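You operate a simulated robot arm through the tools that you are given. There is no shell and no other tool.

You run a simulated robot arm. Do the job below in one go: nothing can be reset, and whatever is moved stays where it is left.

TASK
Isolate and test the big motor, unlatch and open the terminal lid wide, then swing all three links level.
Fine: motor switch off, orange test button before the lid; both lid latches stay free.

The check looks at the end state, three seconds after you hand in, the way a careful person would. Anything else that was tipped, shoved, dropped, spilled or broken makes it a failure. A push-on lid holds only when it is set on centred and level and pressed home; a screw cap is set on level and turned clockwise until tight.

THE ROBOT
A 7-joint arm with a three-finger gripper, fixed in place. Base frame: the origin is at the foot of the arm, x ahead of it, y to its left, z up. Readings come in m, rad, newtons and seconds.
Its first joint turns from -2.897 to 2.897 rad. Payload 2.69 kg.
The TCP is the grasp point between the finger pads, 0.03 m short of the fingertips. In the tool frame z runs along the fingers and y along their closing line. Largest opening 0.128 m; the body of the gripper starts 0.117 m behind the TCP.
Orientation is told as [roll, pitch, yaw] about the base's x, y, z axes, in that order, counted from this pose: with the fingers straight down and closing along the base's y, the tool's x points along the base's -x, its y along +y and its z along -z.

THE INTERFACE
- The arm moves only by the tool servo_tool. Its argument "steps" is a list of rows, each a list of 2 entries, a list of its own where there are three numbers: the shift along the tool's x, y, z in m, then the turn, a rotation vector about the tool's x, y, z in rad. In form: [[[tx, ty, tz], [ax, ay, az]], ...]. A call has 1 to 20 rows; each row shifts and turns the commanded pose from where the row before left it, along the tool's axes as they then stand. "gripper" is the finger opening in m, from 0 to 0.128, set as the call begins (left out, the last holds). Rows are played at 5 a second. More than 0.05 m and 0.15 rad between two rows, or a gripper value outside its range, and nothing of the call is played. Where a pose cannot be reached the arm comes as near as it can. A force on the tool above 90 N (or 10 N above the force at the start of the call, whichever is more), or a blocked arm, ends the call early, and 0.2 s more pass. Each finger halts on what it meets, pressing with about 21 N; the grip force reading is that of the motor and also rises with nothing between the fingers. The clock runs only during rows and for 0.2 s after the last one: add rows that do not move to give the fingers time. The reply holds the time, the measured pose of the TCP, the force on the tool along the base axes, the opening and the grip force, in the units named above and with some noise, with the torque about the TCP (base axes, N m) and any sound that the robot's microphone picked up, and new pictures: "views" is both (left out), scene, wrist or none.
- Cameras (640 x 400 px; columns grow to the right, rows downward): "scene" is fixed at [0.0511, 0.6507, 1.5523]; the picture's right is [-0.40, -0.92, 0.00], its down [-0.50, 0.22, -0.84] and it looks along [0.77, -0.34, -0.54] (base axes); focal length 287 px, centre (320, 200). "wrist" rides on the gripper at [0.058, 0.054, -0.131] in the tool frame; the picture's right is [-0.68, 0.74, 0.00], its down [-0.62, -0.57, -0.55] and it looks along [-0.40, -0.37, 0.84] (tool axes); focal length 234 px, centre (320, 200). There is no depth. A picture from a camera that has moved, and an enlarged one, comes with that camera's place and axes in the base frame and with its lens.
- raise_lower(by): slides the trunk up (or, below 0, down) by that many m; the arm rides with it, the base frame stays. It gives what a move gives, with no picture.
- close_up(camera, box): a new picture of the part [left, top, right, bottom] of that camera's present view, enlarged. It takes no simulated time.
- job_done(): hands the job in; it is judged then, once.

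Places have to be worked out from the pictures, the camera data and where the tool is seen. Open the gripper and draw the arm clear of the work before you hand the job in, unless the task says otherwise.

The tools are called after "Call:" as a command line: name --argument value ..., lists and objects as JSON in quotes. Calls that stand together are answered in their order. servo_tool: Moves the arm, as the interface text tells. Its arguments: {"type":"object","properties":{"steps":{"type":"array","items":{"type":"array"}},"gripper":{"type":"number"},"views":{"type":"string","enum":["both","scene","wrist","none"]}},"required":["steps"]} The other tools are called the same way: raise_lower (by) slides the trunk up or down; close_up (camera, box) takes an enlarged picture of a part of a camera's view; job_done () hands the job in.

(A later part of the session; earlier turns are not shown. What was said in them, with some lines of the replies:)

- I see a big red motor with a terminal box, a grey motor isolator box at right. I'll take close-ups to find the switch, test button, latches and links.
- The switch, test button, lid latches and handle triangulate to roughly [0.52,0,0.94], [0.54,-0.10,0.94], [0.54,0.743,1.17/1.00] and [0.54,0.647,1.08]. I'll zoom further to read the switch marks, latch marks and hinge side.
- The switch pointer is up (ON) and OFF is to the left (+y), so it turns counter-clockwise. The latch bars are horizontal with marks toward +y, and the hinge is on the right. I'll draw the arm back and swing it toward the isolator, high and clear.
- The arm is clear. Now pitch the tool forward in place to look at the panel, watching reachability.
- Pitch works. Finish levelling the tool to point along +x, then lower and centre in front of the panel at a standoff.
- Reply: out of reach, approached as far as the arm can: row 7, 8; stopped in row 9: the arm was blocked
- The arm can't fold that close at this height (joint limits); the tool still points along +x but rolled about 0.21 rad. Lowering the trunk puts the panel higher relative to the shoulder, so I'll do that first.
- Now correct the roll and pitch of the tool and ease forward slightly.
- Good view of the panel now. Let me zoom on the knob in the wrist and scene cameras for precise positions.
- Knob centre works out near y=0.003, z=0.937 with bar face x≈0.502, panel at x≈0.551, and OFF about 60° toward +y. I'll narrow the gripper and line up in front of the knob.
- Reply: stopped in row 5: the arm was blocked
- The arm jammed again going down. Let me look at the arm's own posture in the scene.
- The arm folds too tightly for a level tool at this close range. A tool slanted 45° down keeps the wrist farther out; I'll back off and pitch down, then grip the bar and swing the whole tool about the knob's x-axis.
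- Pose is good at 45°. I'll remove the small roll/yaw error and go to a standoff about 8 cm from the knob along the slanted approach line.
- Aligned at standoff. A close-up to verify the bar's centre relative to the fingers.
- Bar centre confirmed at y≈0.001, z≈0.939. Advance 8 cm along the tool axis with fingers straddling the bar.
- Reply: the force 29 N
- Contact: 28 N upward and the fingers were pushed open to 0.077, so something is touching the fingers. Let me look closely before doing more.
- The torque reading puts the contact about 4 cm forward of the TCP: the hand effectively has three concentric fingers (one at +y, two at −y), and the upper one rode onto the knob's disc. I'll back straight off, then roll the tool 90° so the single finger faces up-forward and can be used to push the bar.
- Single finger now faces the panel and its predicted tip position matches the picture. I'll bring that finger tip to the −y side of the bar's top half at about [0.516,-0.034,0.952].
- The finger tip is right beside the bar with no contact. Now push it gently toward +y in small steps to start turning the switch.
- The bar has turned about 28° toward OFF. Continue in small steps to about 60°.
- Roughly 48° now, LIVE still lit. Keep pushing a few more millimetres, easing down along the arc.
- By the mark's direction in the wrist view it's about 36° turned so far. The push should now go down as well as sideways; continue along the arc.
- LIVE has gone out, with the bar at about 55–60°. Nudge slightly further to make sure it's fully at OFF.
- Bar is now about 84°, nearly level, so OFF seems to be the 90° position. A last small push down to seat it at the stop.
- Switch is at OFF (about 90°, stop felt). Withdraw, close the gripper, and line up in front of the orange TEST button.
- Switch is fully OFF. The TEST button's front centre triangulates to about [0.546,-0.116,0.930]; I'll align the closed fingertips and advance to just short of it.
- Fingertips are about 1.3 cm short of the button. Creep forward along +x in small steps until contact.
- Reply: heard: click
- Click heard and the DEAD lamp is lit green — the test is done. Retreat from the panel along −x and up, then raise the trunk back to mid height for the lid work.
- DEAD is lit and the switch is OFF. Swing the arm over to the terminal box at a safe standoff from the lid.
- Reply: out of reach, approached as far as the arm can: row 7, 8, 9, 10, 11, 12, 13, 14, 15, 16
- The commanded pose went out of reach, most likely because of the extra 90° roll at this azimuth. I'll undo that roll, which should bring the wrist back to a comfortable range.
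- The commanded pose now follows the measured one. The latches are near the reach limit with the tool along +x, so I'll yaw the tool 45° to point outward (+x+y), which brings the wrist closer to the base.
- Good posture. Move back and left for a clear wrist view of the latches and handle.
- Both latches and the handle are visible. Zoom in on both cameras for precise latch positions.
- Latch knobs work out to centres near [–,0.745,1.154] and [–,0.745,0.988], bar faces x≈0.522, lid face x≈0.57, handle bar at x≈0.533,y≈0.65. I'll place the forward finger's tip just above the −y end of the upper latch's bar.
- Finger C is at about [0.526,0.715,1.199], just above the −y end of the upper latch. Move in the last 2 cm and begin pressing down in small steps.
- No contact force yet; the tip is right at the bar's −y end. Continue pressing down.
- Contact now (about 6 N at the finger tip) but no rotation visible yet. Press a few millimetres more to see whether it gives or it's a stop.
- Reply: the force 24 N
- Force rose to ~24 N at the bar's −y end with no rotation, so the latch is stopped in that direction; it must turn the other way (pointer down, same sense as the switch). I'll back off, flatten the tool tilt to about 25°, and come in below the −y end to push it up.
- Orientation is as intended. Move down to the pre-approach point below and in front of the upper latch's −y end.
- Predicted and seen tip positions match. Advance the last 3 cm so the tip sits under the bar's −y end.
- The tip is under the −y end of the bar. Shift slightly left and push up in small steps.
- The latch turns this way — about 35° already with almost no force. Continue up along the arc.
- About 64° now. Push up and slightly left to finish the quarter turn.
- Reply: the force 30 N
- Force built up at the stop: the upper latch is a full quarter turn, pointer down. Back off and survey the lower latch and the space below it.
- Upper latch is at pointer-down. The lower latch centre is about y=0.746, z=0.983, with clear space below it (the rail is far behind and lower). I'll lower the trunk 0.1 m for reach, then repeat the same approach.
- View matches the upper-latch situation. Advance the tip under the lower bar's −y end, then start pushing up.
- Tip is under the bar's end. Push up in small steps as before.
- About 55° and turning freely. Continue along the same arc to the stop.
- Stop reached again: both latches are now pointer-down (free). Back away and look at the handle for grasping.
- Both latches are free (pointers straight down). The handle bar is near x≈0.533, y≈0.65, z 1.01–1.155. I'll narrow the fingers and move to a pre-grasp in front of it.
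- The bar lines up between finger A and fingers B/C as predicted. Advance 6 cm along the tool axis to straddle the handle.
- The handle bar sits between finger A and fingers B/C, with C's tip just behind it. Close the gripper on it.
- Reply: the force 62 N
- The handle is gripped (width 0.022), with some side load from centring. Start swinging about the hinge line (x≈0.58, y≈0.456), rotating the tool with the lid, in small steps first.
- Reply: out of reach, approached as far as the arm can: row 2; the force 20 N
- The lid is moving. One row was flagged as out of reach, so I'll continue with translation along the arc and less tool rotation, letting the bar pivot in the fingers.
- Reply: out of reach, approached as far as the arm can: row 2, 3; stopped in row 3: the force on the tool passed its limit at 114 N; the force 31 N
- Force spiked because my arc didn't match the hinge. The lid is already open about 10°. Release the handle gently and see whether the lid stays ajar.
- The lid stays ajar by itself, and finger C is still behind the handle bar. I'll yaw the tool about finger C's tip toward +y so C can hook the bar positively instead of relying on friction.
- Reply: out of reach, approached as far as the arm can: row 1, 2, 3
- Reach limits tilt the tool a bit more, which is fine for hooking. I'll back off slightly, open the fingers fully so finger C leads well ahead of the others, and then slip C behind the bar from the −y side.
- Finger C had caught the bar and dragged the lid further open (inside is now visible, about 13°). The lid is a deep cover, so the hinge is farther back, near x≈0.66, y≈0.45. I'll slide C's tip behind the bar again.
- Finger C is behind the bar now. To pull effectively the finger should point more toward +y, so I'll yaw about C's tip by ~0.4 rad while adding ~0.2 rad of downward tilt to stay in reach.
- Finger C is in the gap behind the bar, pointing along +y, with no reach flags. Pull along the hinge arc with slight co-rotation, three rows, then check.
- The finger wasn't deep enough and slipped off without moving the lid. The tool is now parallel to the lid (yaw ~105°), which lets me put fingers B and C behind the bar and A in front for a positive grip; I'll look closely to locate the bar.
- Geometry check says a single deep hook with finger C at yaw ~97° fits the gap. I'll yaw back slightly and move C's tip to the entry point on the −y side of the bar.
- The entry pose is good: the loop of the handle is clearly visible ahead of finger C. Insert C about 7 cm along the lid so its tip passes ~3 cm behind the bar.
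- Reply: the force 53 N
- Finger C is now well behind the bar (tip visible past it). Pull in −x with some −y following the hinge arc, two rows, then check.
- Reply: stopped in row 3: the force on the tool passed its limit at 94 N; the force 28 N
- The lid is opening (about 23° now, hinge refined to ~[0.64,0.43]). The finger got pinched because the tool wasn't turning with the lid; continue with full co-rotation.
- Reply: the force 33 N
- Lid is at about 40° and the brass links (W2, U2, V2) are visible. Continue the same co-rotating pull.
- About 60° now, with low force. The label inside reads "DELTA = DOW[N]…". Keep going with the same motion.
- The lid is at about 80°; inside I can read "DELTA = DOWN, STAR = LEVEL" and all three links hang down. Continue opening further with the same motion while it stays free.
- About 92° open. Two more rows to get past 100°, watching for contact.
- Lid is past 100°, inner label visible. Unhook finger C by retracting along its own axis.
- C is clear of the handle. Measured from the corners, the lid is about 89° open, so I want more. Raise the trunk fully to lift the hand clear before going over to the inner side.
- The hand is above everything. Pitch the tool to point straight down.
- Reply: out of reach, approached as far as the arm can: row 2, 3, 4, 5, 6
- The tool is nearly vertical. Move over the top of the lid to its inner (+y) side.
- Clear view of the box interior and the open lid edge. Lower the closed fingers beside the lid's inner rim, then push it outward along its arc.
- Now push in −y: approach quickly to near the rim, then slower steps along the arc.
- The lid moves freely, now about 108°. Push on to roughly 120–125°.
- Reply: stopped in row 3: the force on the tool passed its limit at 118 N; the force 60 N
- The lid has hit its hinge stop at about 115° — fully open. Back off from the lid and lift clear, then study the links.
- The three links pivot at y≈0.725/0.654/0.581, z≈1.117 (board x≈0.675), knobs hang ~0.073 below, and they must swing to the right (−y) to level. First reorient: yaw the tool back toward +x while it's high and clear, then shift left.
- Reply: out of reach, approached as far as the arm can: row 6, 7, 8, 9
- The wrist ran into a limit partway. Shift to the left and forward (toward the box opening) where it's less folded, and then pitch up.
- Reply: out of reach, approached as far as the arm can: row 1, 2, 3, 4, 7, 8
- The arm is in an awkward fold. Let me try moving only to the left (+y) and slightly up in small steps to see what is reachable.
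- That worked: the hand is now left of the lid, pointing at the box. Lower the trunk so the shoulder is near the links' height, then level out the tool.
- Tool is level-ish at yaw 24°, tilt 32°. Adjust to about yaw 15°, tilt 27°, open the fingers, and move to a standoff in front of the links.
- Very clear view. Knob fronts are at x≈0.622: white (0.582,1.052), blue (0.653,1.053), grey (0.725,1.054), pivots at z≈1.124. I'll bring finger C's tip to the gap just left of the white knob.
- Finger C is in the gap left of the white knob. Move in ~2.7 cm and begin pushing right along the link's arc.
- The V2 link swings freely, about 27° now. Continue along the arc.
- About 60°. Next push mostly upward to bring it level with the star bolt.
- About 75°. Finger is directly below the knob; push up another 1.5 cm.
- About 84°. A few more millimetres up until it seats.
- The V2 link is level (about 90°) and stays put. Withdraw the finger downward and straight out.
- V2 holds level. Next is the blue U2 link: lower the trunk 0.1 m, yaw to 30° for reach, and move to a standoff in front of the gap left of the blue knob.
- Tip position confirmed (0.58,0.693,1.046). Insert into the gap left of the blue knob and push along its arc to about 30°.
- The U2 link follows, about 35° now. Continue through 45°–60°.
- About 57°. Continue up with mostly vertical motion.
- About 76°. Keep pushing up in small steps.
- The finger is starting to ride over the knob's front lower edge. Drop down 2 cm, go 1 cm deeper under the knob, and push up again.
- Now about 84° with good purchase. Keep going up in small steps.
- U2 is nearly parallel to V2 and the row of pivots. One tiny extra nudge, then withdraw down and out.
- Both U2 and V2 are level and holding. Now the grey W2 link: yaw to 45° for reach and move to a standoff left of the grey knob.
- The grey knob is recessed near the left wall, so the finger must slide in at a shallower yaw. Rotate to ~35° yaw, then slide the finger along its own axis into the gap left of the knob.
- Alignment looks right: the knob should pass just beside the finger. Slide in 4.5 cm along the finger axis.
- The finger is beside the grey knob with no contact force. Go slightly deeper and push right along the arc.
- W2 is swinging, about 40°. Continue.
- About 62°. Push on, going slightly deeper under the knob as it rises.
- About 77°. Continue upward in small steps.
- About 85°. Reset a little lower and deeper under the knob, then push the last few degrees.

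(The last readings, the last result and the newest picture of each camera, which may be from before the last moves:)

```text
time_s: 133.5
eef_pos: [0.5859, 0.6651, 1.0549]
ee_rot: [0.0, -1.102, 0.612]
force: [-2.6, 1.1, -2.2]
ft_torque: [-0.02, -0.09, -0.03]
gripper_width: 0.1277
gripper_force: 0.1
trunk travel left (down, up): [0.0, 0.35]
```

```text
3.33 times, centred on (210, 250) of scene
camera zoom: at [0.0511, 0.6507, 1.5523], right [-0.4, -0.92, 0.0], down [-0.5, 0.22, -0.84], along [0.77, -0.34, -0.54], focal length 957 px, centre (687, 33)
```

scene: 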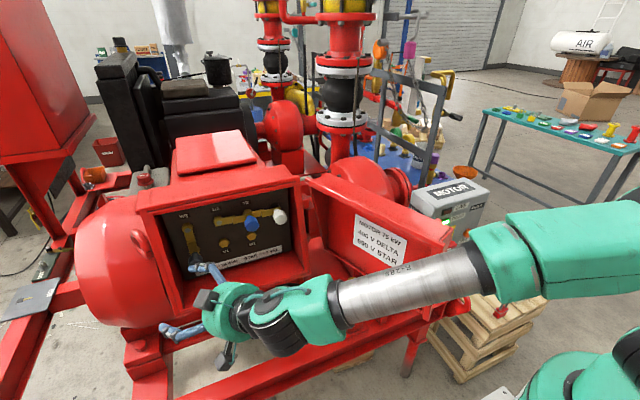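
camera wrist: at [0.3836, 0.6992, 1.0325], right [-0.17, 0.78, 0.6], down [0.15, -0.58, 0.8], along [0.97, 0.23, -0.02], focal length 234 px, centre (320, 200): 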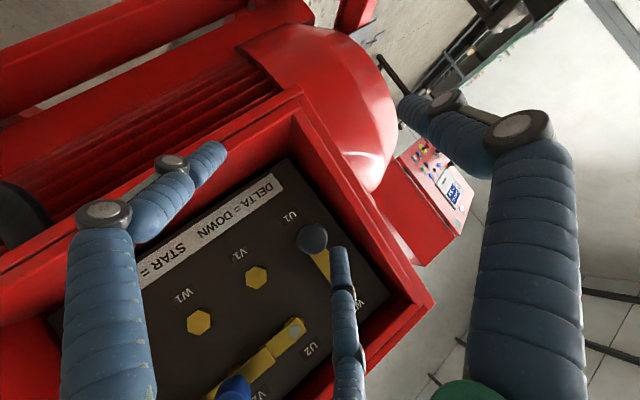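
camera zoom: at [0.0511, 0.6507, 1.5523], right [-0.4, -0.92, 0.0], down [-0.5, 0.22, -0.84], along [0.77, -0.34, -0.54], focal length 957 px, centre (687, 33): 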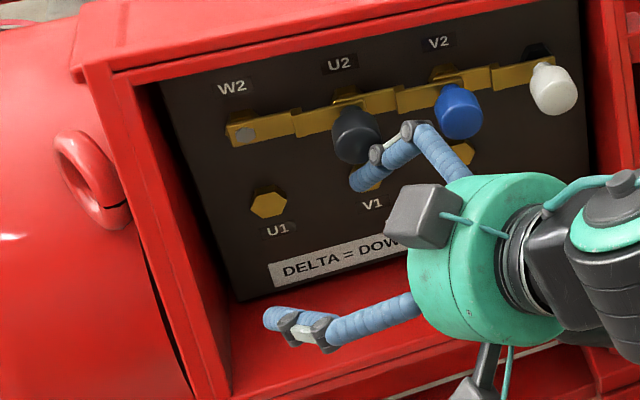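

W2 now lines up with the other two. Withdraw the finger down and straight out, then check all three.

Call:
servo_tool --steps '[[[0.0134, 0, 0.0068], [0, 0, 0]], [[0.0148, 0.023, -0.0292], [0, 0, 0]], [[0.0148, 0.023, -0.0292], [0, 0, 0]], [[0.0111, 0.0172, -0.0219], [0, 0, 0]], [[0, 0, 0], [0, 0, 0]]]'

Call:
close_up --camera "scene" --box '[150, 180, 310, 290]'

Call:
close_up --camera "wrist" --box '[160, 80, 460, 320]'

```text
time_s: 134.7
eef_pos: [0.4751, 0.6624, 1.0413]
ee_rot: [0.001, -1.101, 0.612]
force: [-0.7, 0.3, 0.5]
ft_torque: [-0.02, 0.0, 0.02]
gripper_width: 0.1281
gripper_force: 0.0
trunk travel left (down, up): [0.0, 0.35]
camera wrist: at [0.3281, 0.6238, 1.0488], right [-0.17, 0.78, 0.6], down [0.15, -0.58, 0.8], along [0.97, 0.23, -0.02], focal length 234 px, centre (320, 200)
```

scene: 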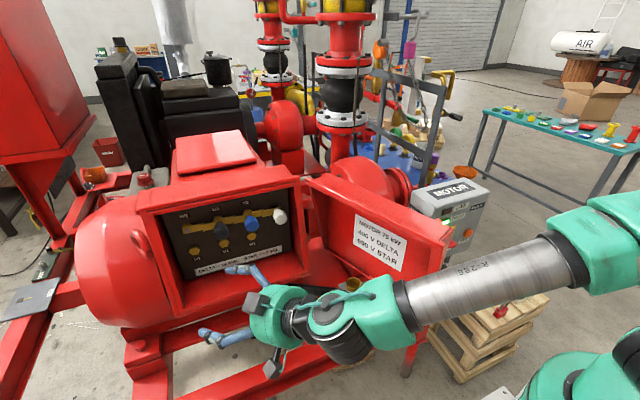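
wrist: 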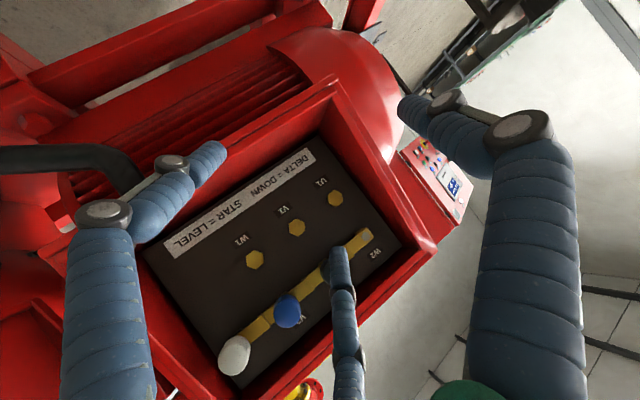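

```text
3.64 times, centred on (230, 235) of scene
camera zoom: at [0.0511, 0.6507, 1.5523], right [-0.4, -0.92, 0.0], down [-0.5, 0.22, -0.84], along [0.77, -0.34, -0.54], focal length 1044 px, centre (647, 73)
```

zoom: 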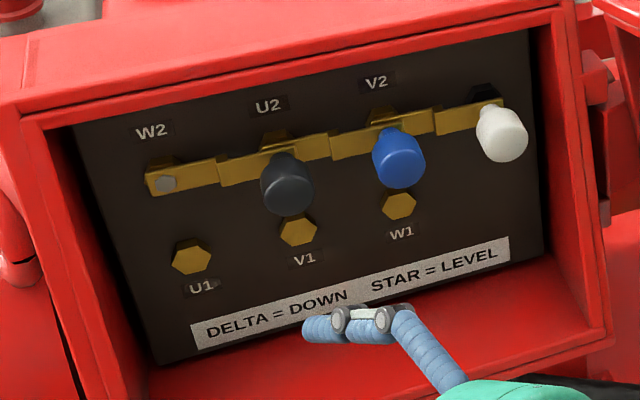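

```text
1.67 times, centred on (310, 200) of wrist
camera zoom: at [0.3281, 0.6238, 1.0488], right [-0.17, 0.78, 0.6], down [0.15, -0.58, 0.8], along [0.97, 0.23, -0.02], focal length 390 px, centre (337, 200)
```

zoom: 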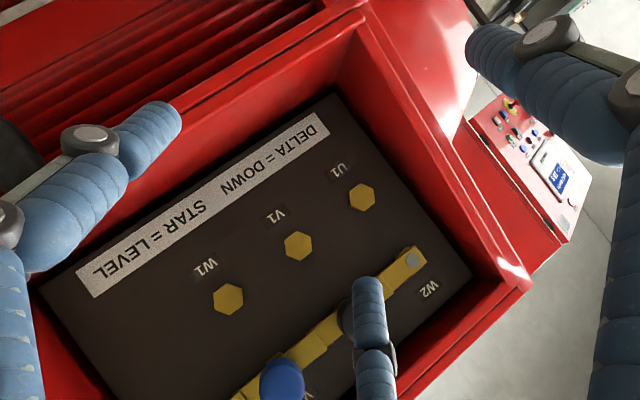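

All three links are level in line, and hold. Now draw the arm back out of the box area, then raise it.

Call:
servo_tool --gripper 0.1 --steps '[[[0.0148, 0.023, -0.0292], [0, 0, 0]], [[0.0148, 0.023, -0.0292], [0, 0, 0]], [[0.0148, 0.023, -0.0292], [0, 0, 0]], [[0, 0, 0], [0, 0, 0]]]' --views "none"

Call:
raise_lower --by 0.3

Call:
close_up --camera "scene" --box '[0, 0, 640, 400]'

Call:
close_up --camera "wrist" --box '[0, 0, 640, 400]'

```text
time_s: 135.7
eef_pos: [0.3567, 0.664, 1.0374]
ee_rot: [0.0, -1.101, 0.61]
force: [1.0, 0.1, 0.2]
ft_torque: [0.01, 0.0, 0.0]
gripper_width: 0.1
gripper_force: 0.1
trunk travel left (down, up): [0.0, 0.35]
```

```text
time_s: 138.7
eef_pos: [0.3564, 0.6648, 1.3378]
ee_rot: [-0.001, -1.1, 0.61]
force: [-0.6, -0.4, 0.2]
ft_torque: [0.0, -0.02, -0.02]
gripper_width: 0.1003
gripper_force: 0.0
trunk travel left (down, up): [-0.3, 0.05]
```

```text
1.00 times, centred on (320, 200) of scene (not enlarged: the box is as wide or as high as the picture)
camera zoom: at [0.0511, 0.6507, 1.5523], right [-0.4, -0.92, 0.0], down [-0.5, 0.22, -0.84], along [0.77, -0.34, -0.54], focal length 287 px, centre (320, 200)
```

zoom: 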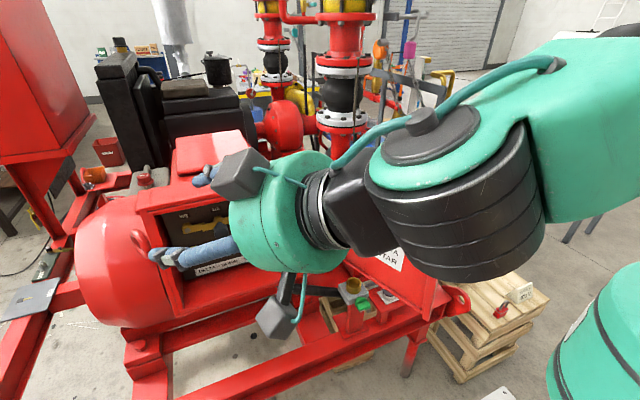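

```text
1.00 times, centred on (320, 200) of wrist (not enlarged: the box is as wide or as high as the picture)
camera zoom: at [0.2089, 0.626, 1.3461], right [-0.17, 0.78, 0.6], down [0.15, -0.58, 0.8], along [0.97, 0.23, -0.02], focal length 234 px, centre (320, 200)
```

zoom: 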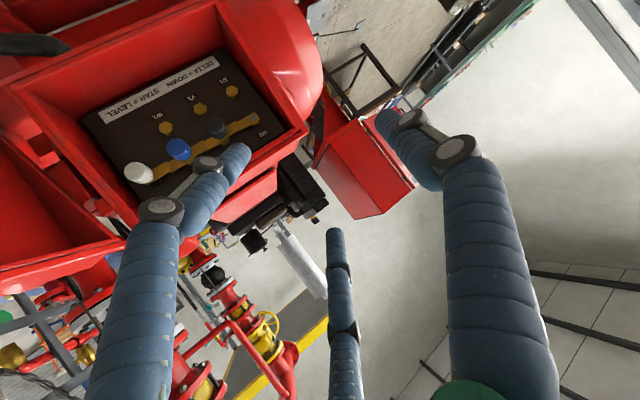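

The links look collinear from here. Let me zoom in once more on the links, lid and panel for a final verification.

Call:
close_up --camera "wrist" --box '[70, 40, 310, 200]'

Call:
close_up --camera "scene" --box '[340, 180, 500, 340]'

```text
2.50 times, centred on (190, 120) of wrist
camera zoom: at [0.2089, 0.626, 1.3461], right [-0.17, 0.78, 0.6], down [0.15, -0.58, 0.8], along [0.97, 0.23, -0.02], focal length 585 px, centre (645, 400)
```

zoom: 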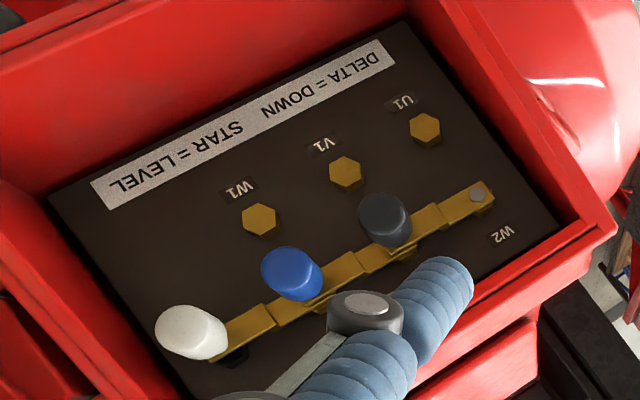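

```text
2.50 times, centred on (420, 260) of scene
camera zoom: at [0.0511, 0.6507, 1.5523], right [-0.4, -0.92, 0.0], down [-0.5, 0.22, -0.84], along [0.77, -0.34, -0.54], focal length 718 px, centre (70, 50)
```

zoom: 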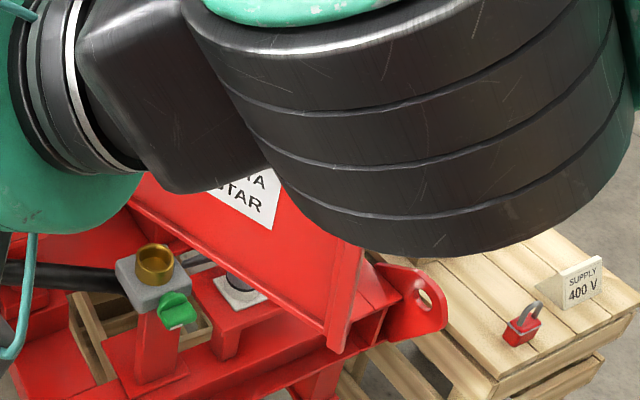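

Final checks done:

- **Isolation and test:** the switch is OFF. LIVE went out at the turn. DEAD lit on the test press, before the lid was touched, and was still lit when last in view.
- **Lid:** both latches were turned to the free position. The lid rests at its hinge stop, about 115° open.
- **Links:** all three are level.
- **Arm:** the gripper is open and the hand is clear of the box.

I'm handing the job in.

Call:
job_done

```text
The job is handed in.
```

I've handed the job in: the motor is isolated and tested, the terminal lid is wide open, and all three links are level. The result of the check hasn't come back to me.

- **Isolation and test:** I turned the motor switch to OFF and LIVE went out. I then pressed the orange test button, heard a click, and the DEAD lamp lit. The lid had not been touched at that point. DEAD was still lit the last time the panel was in view.
- **Lid:** Both latches are turned a quarter turn to the free position. The lid is open about 115°, at its hinge stop. I last saw the latches before the final push from inside and couldn't view them again afterwards, but nothing touched them after that.
- **Links:** V2, U2 and W2 are swung to level, in line with each other and with the "STAR = LEVEL" marking. They stayed there when I let go.
- **Arm:** The gripper is open and the hand is clear of the box.

While opening things up, the tool hit its force limit a few times: twice pulling the lid handle, and once when the lid reached its stop. I saw no damage, and nothing else I could see had been moved.
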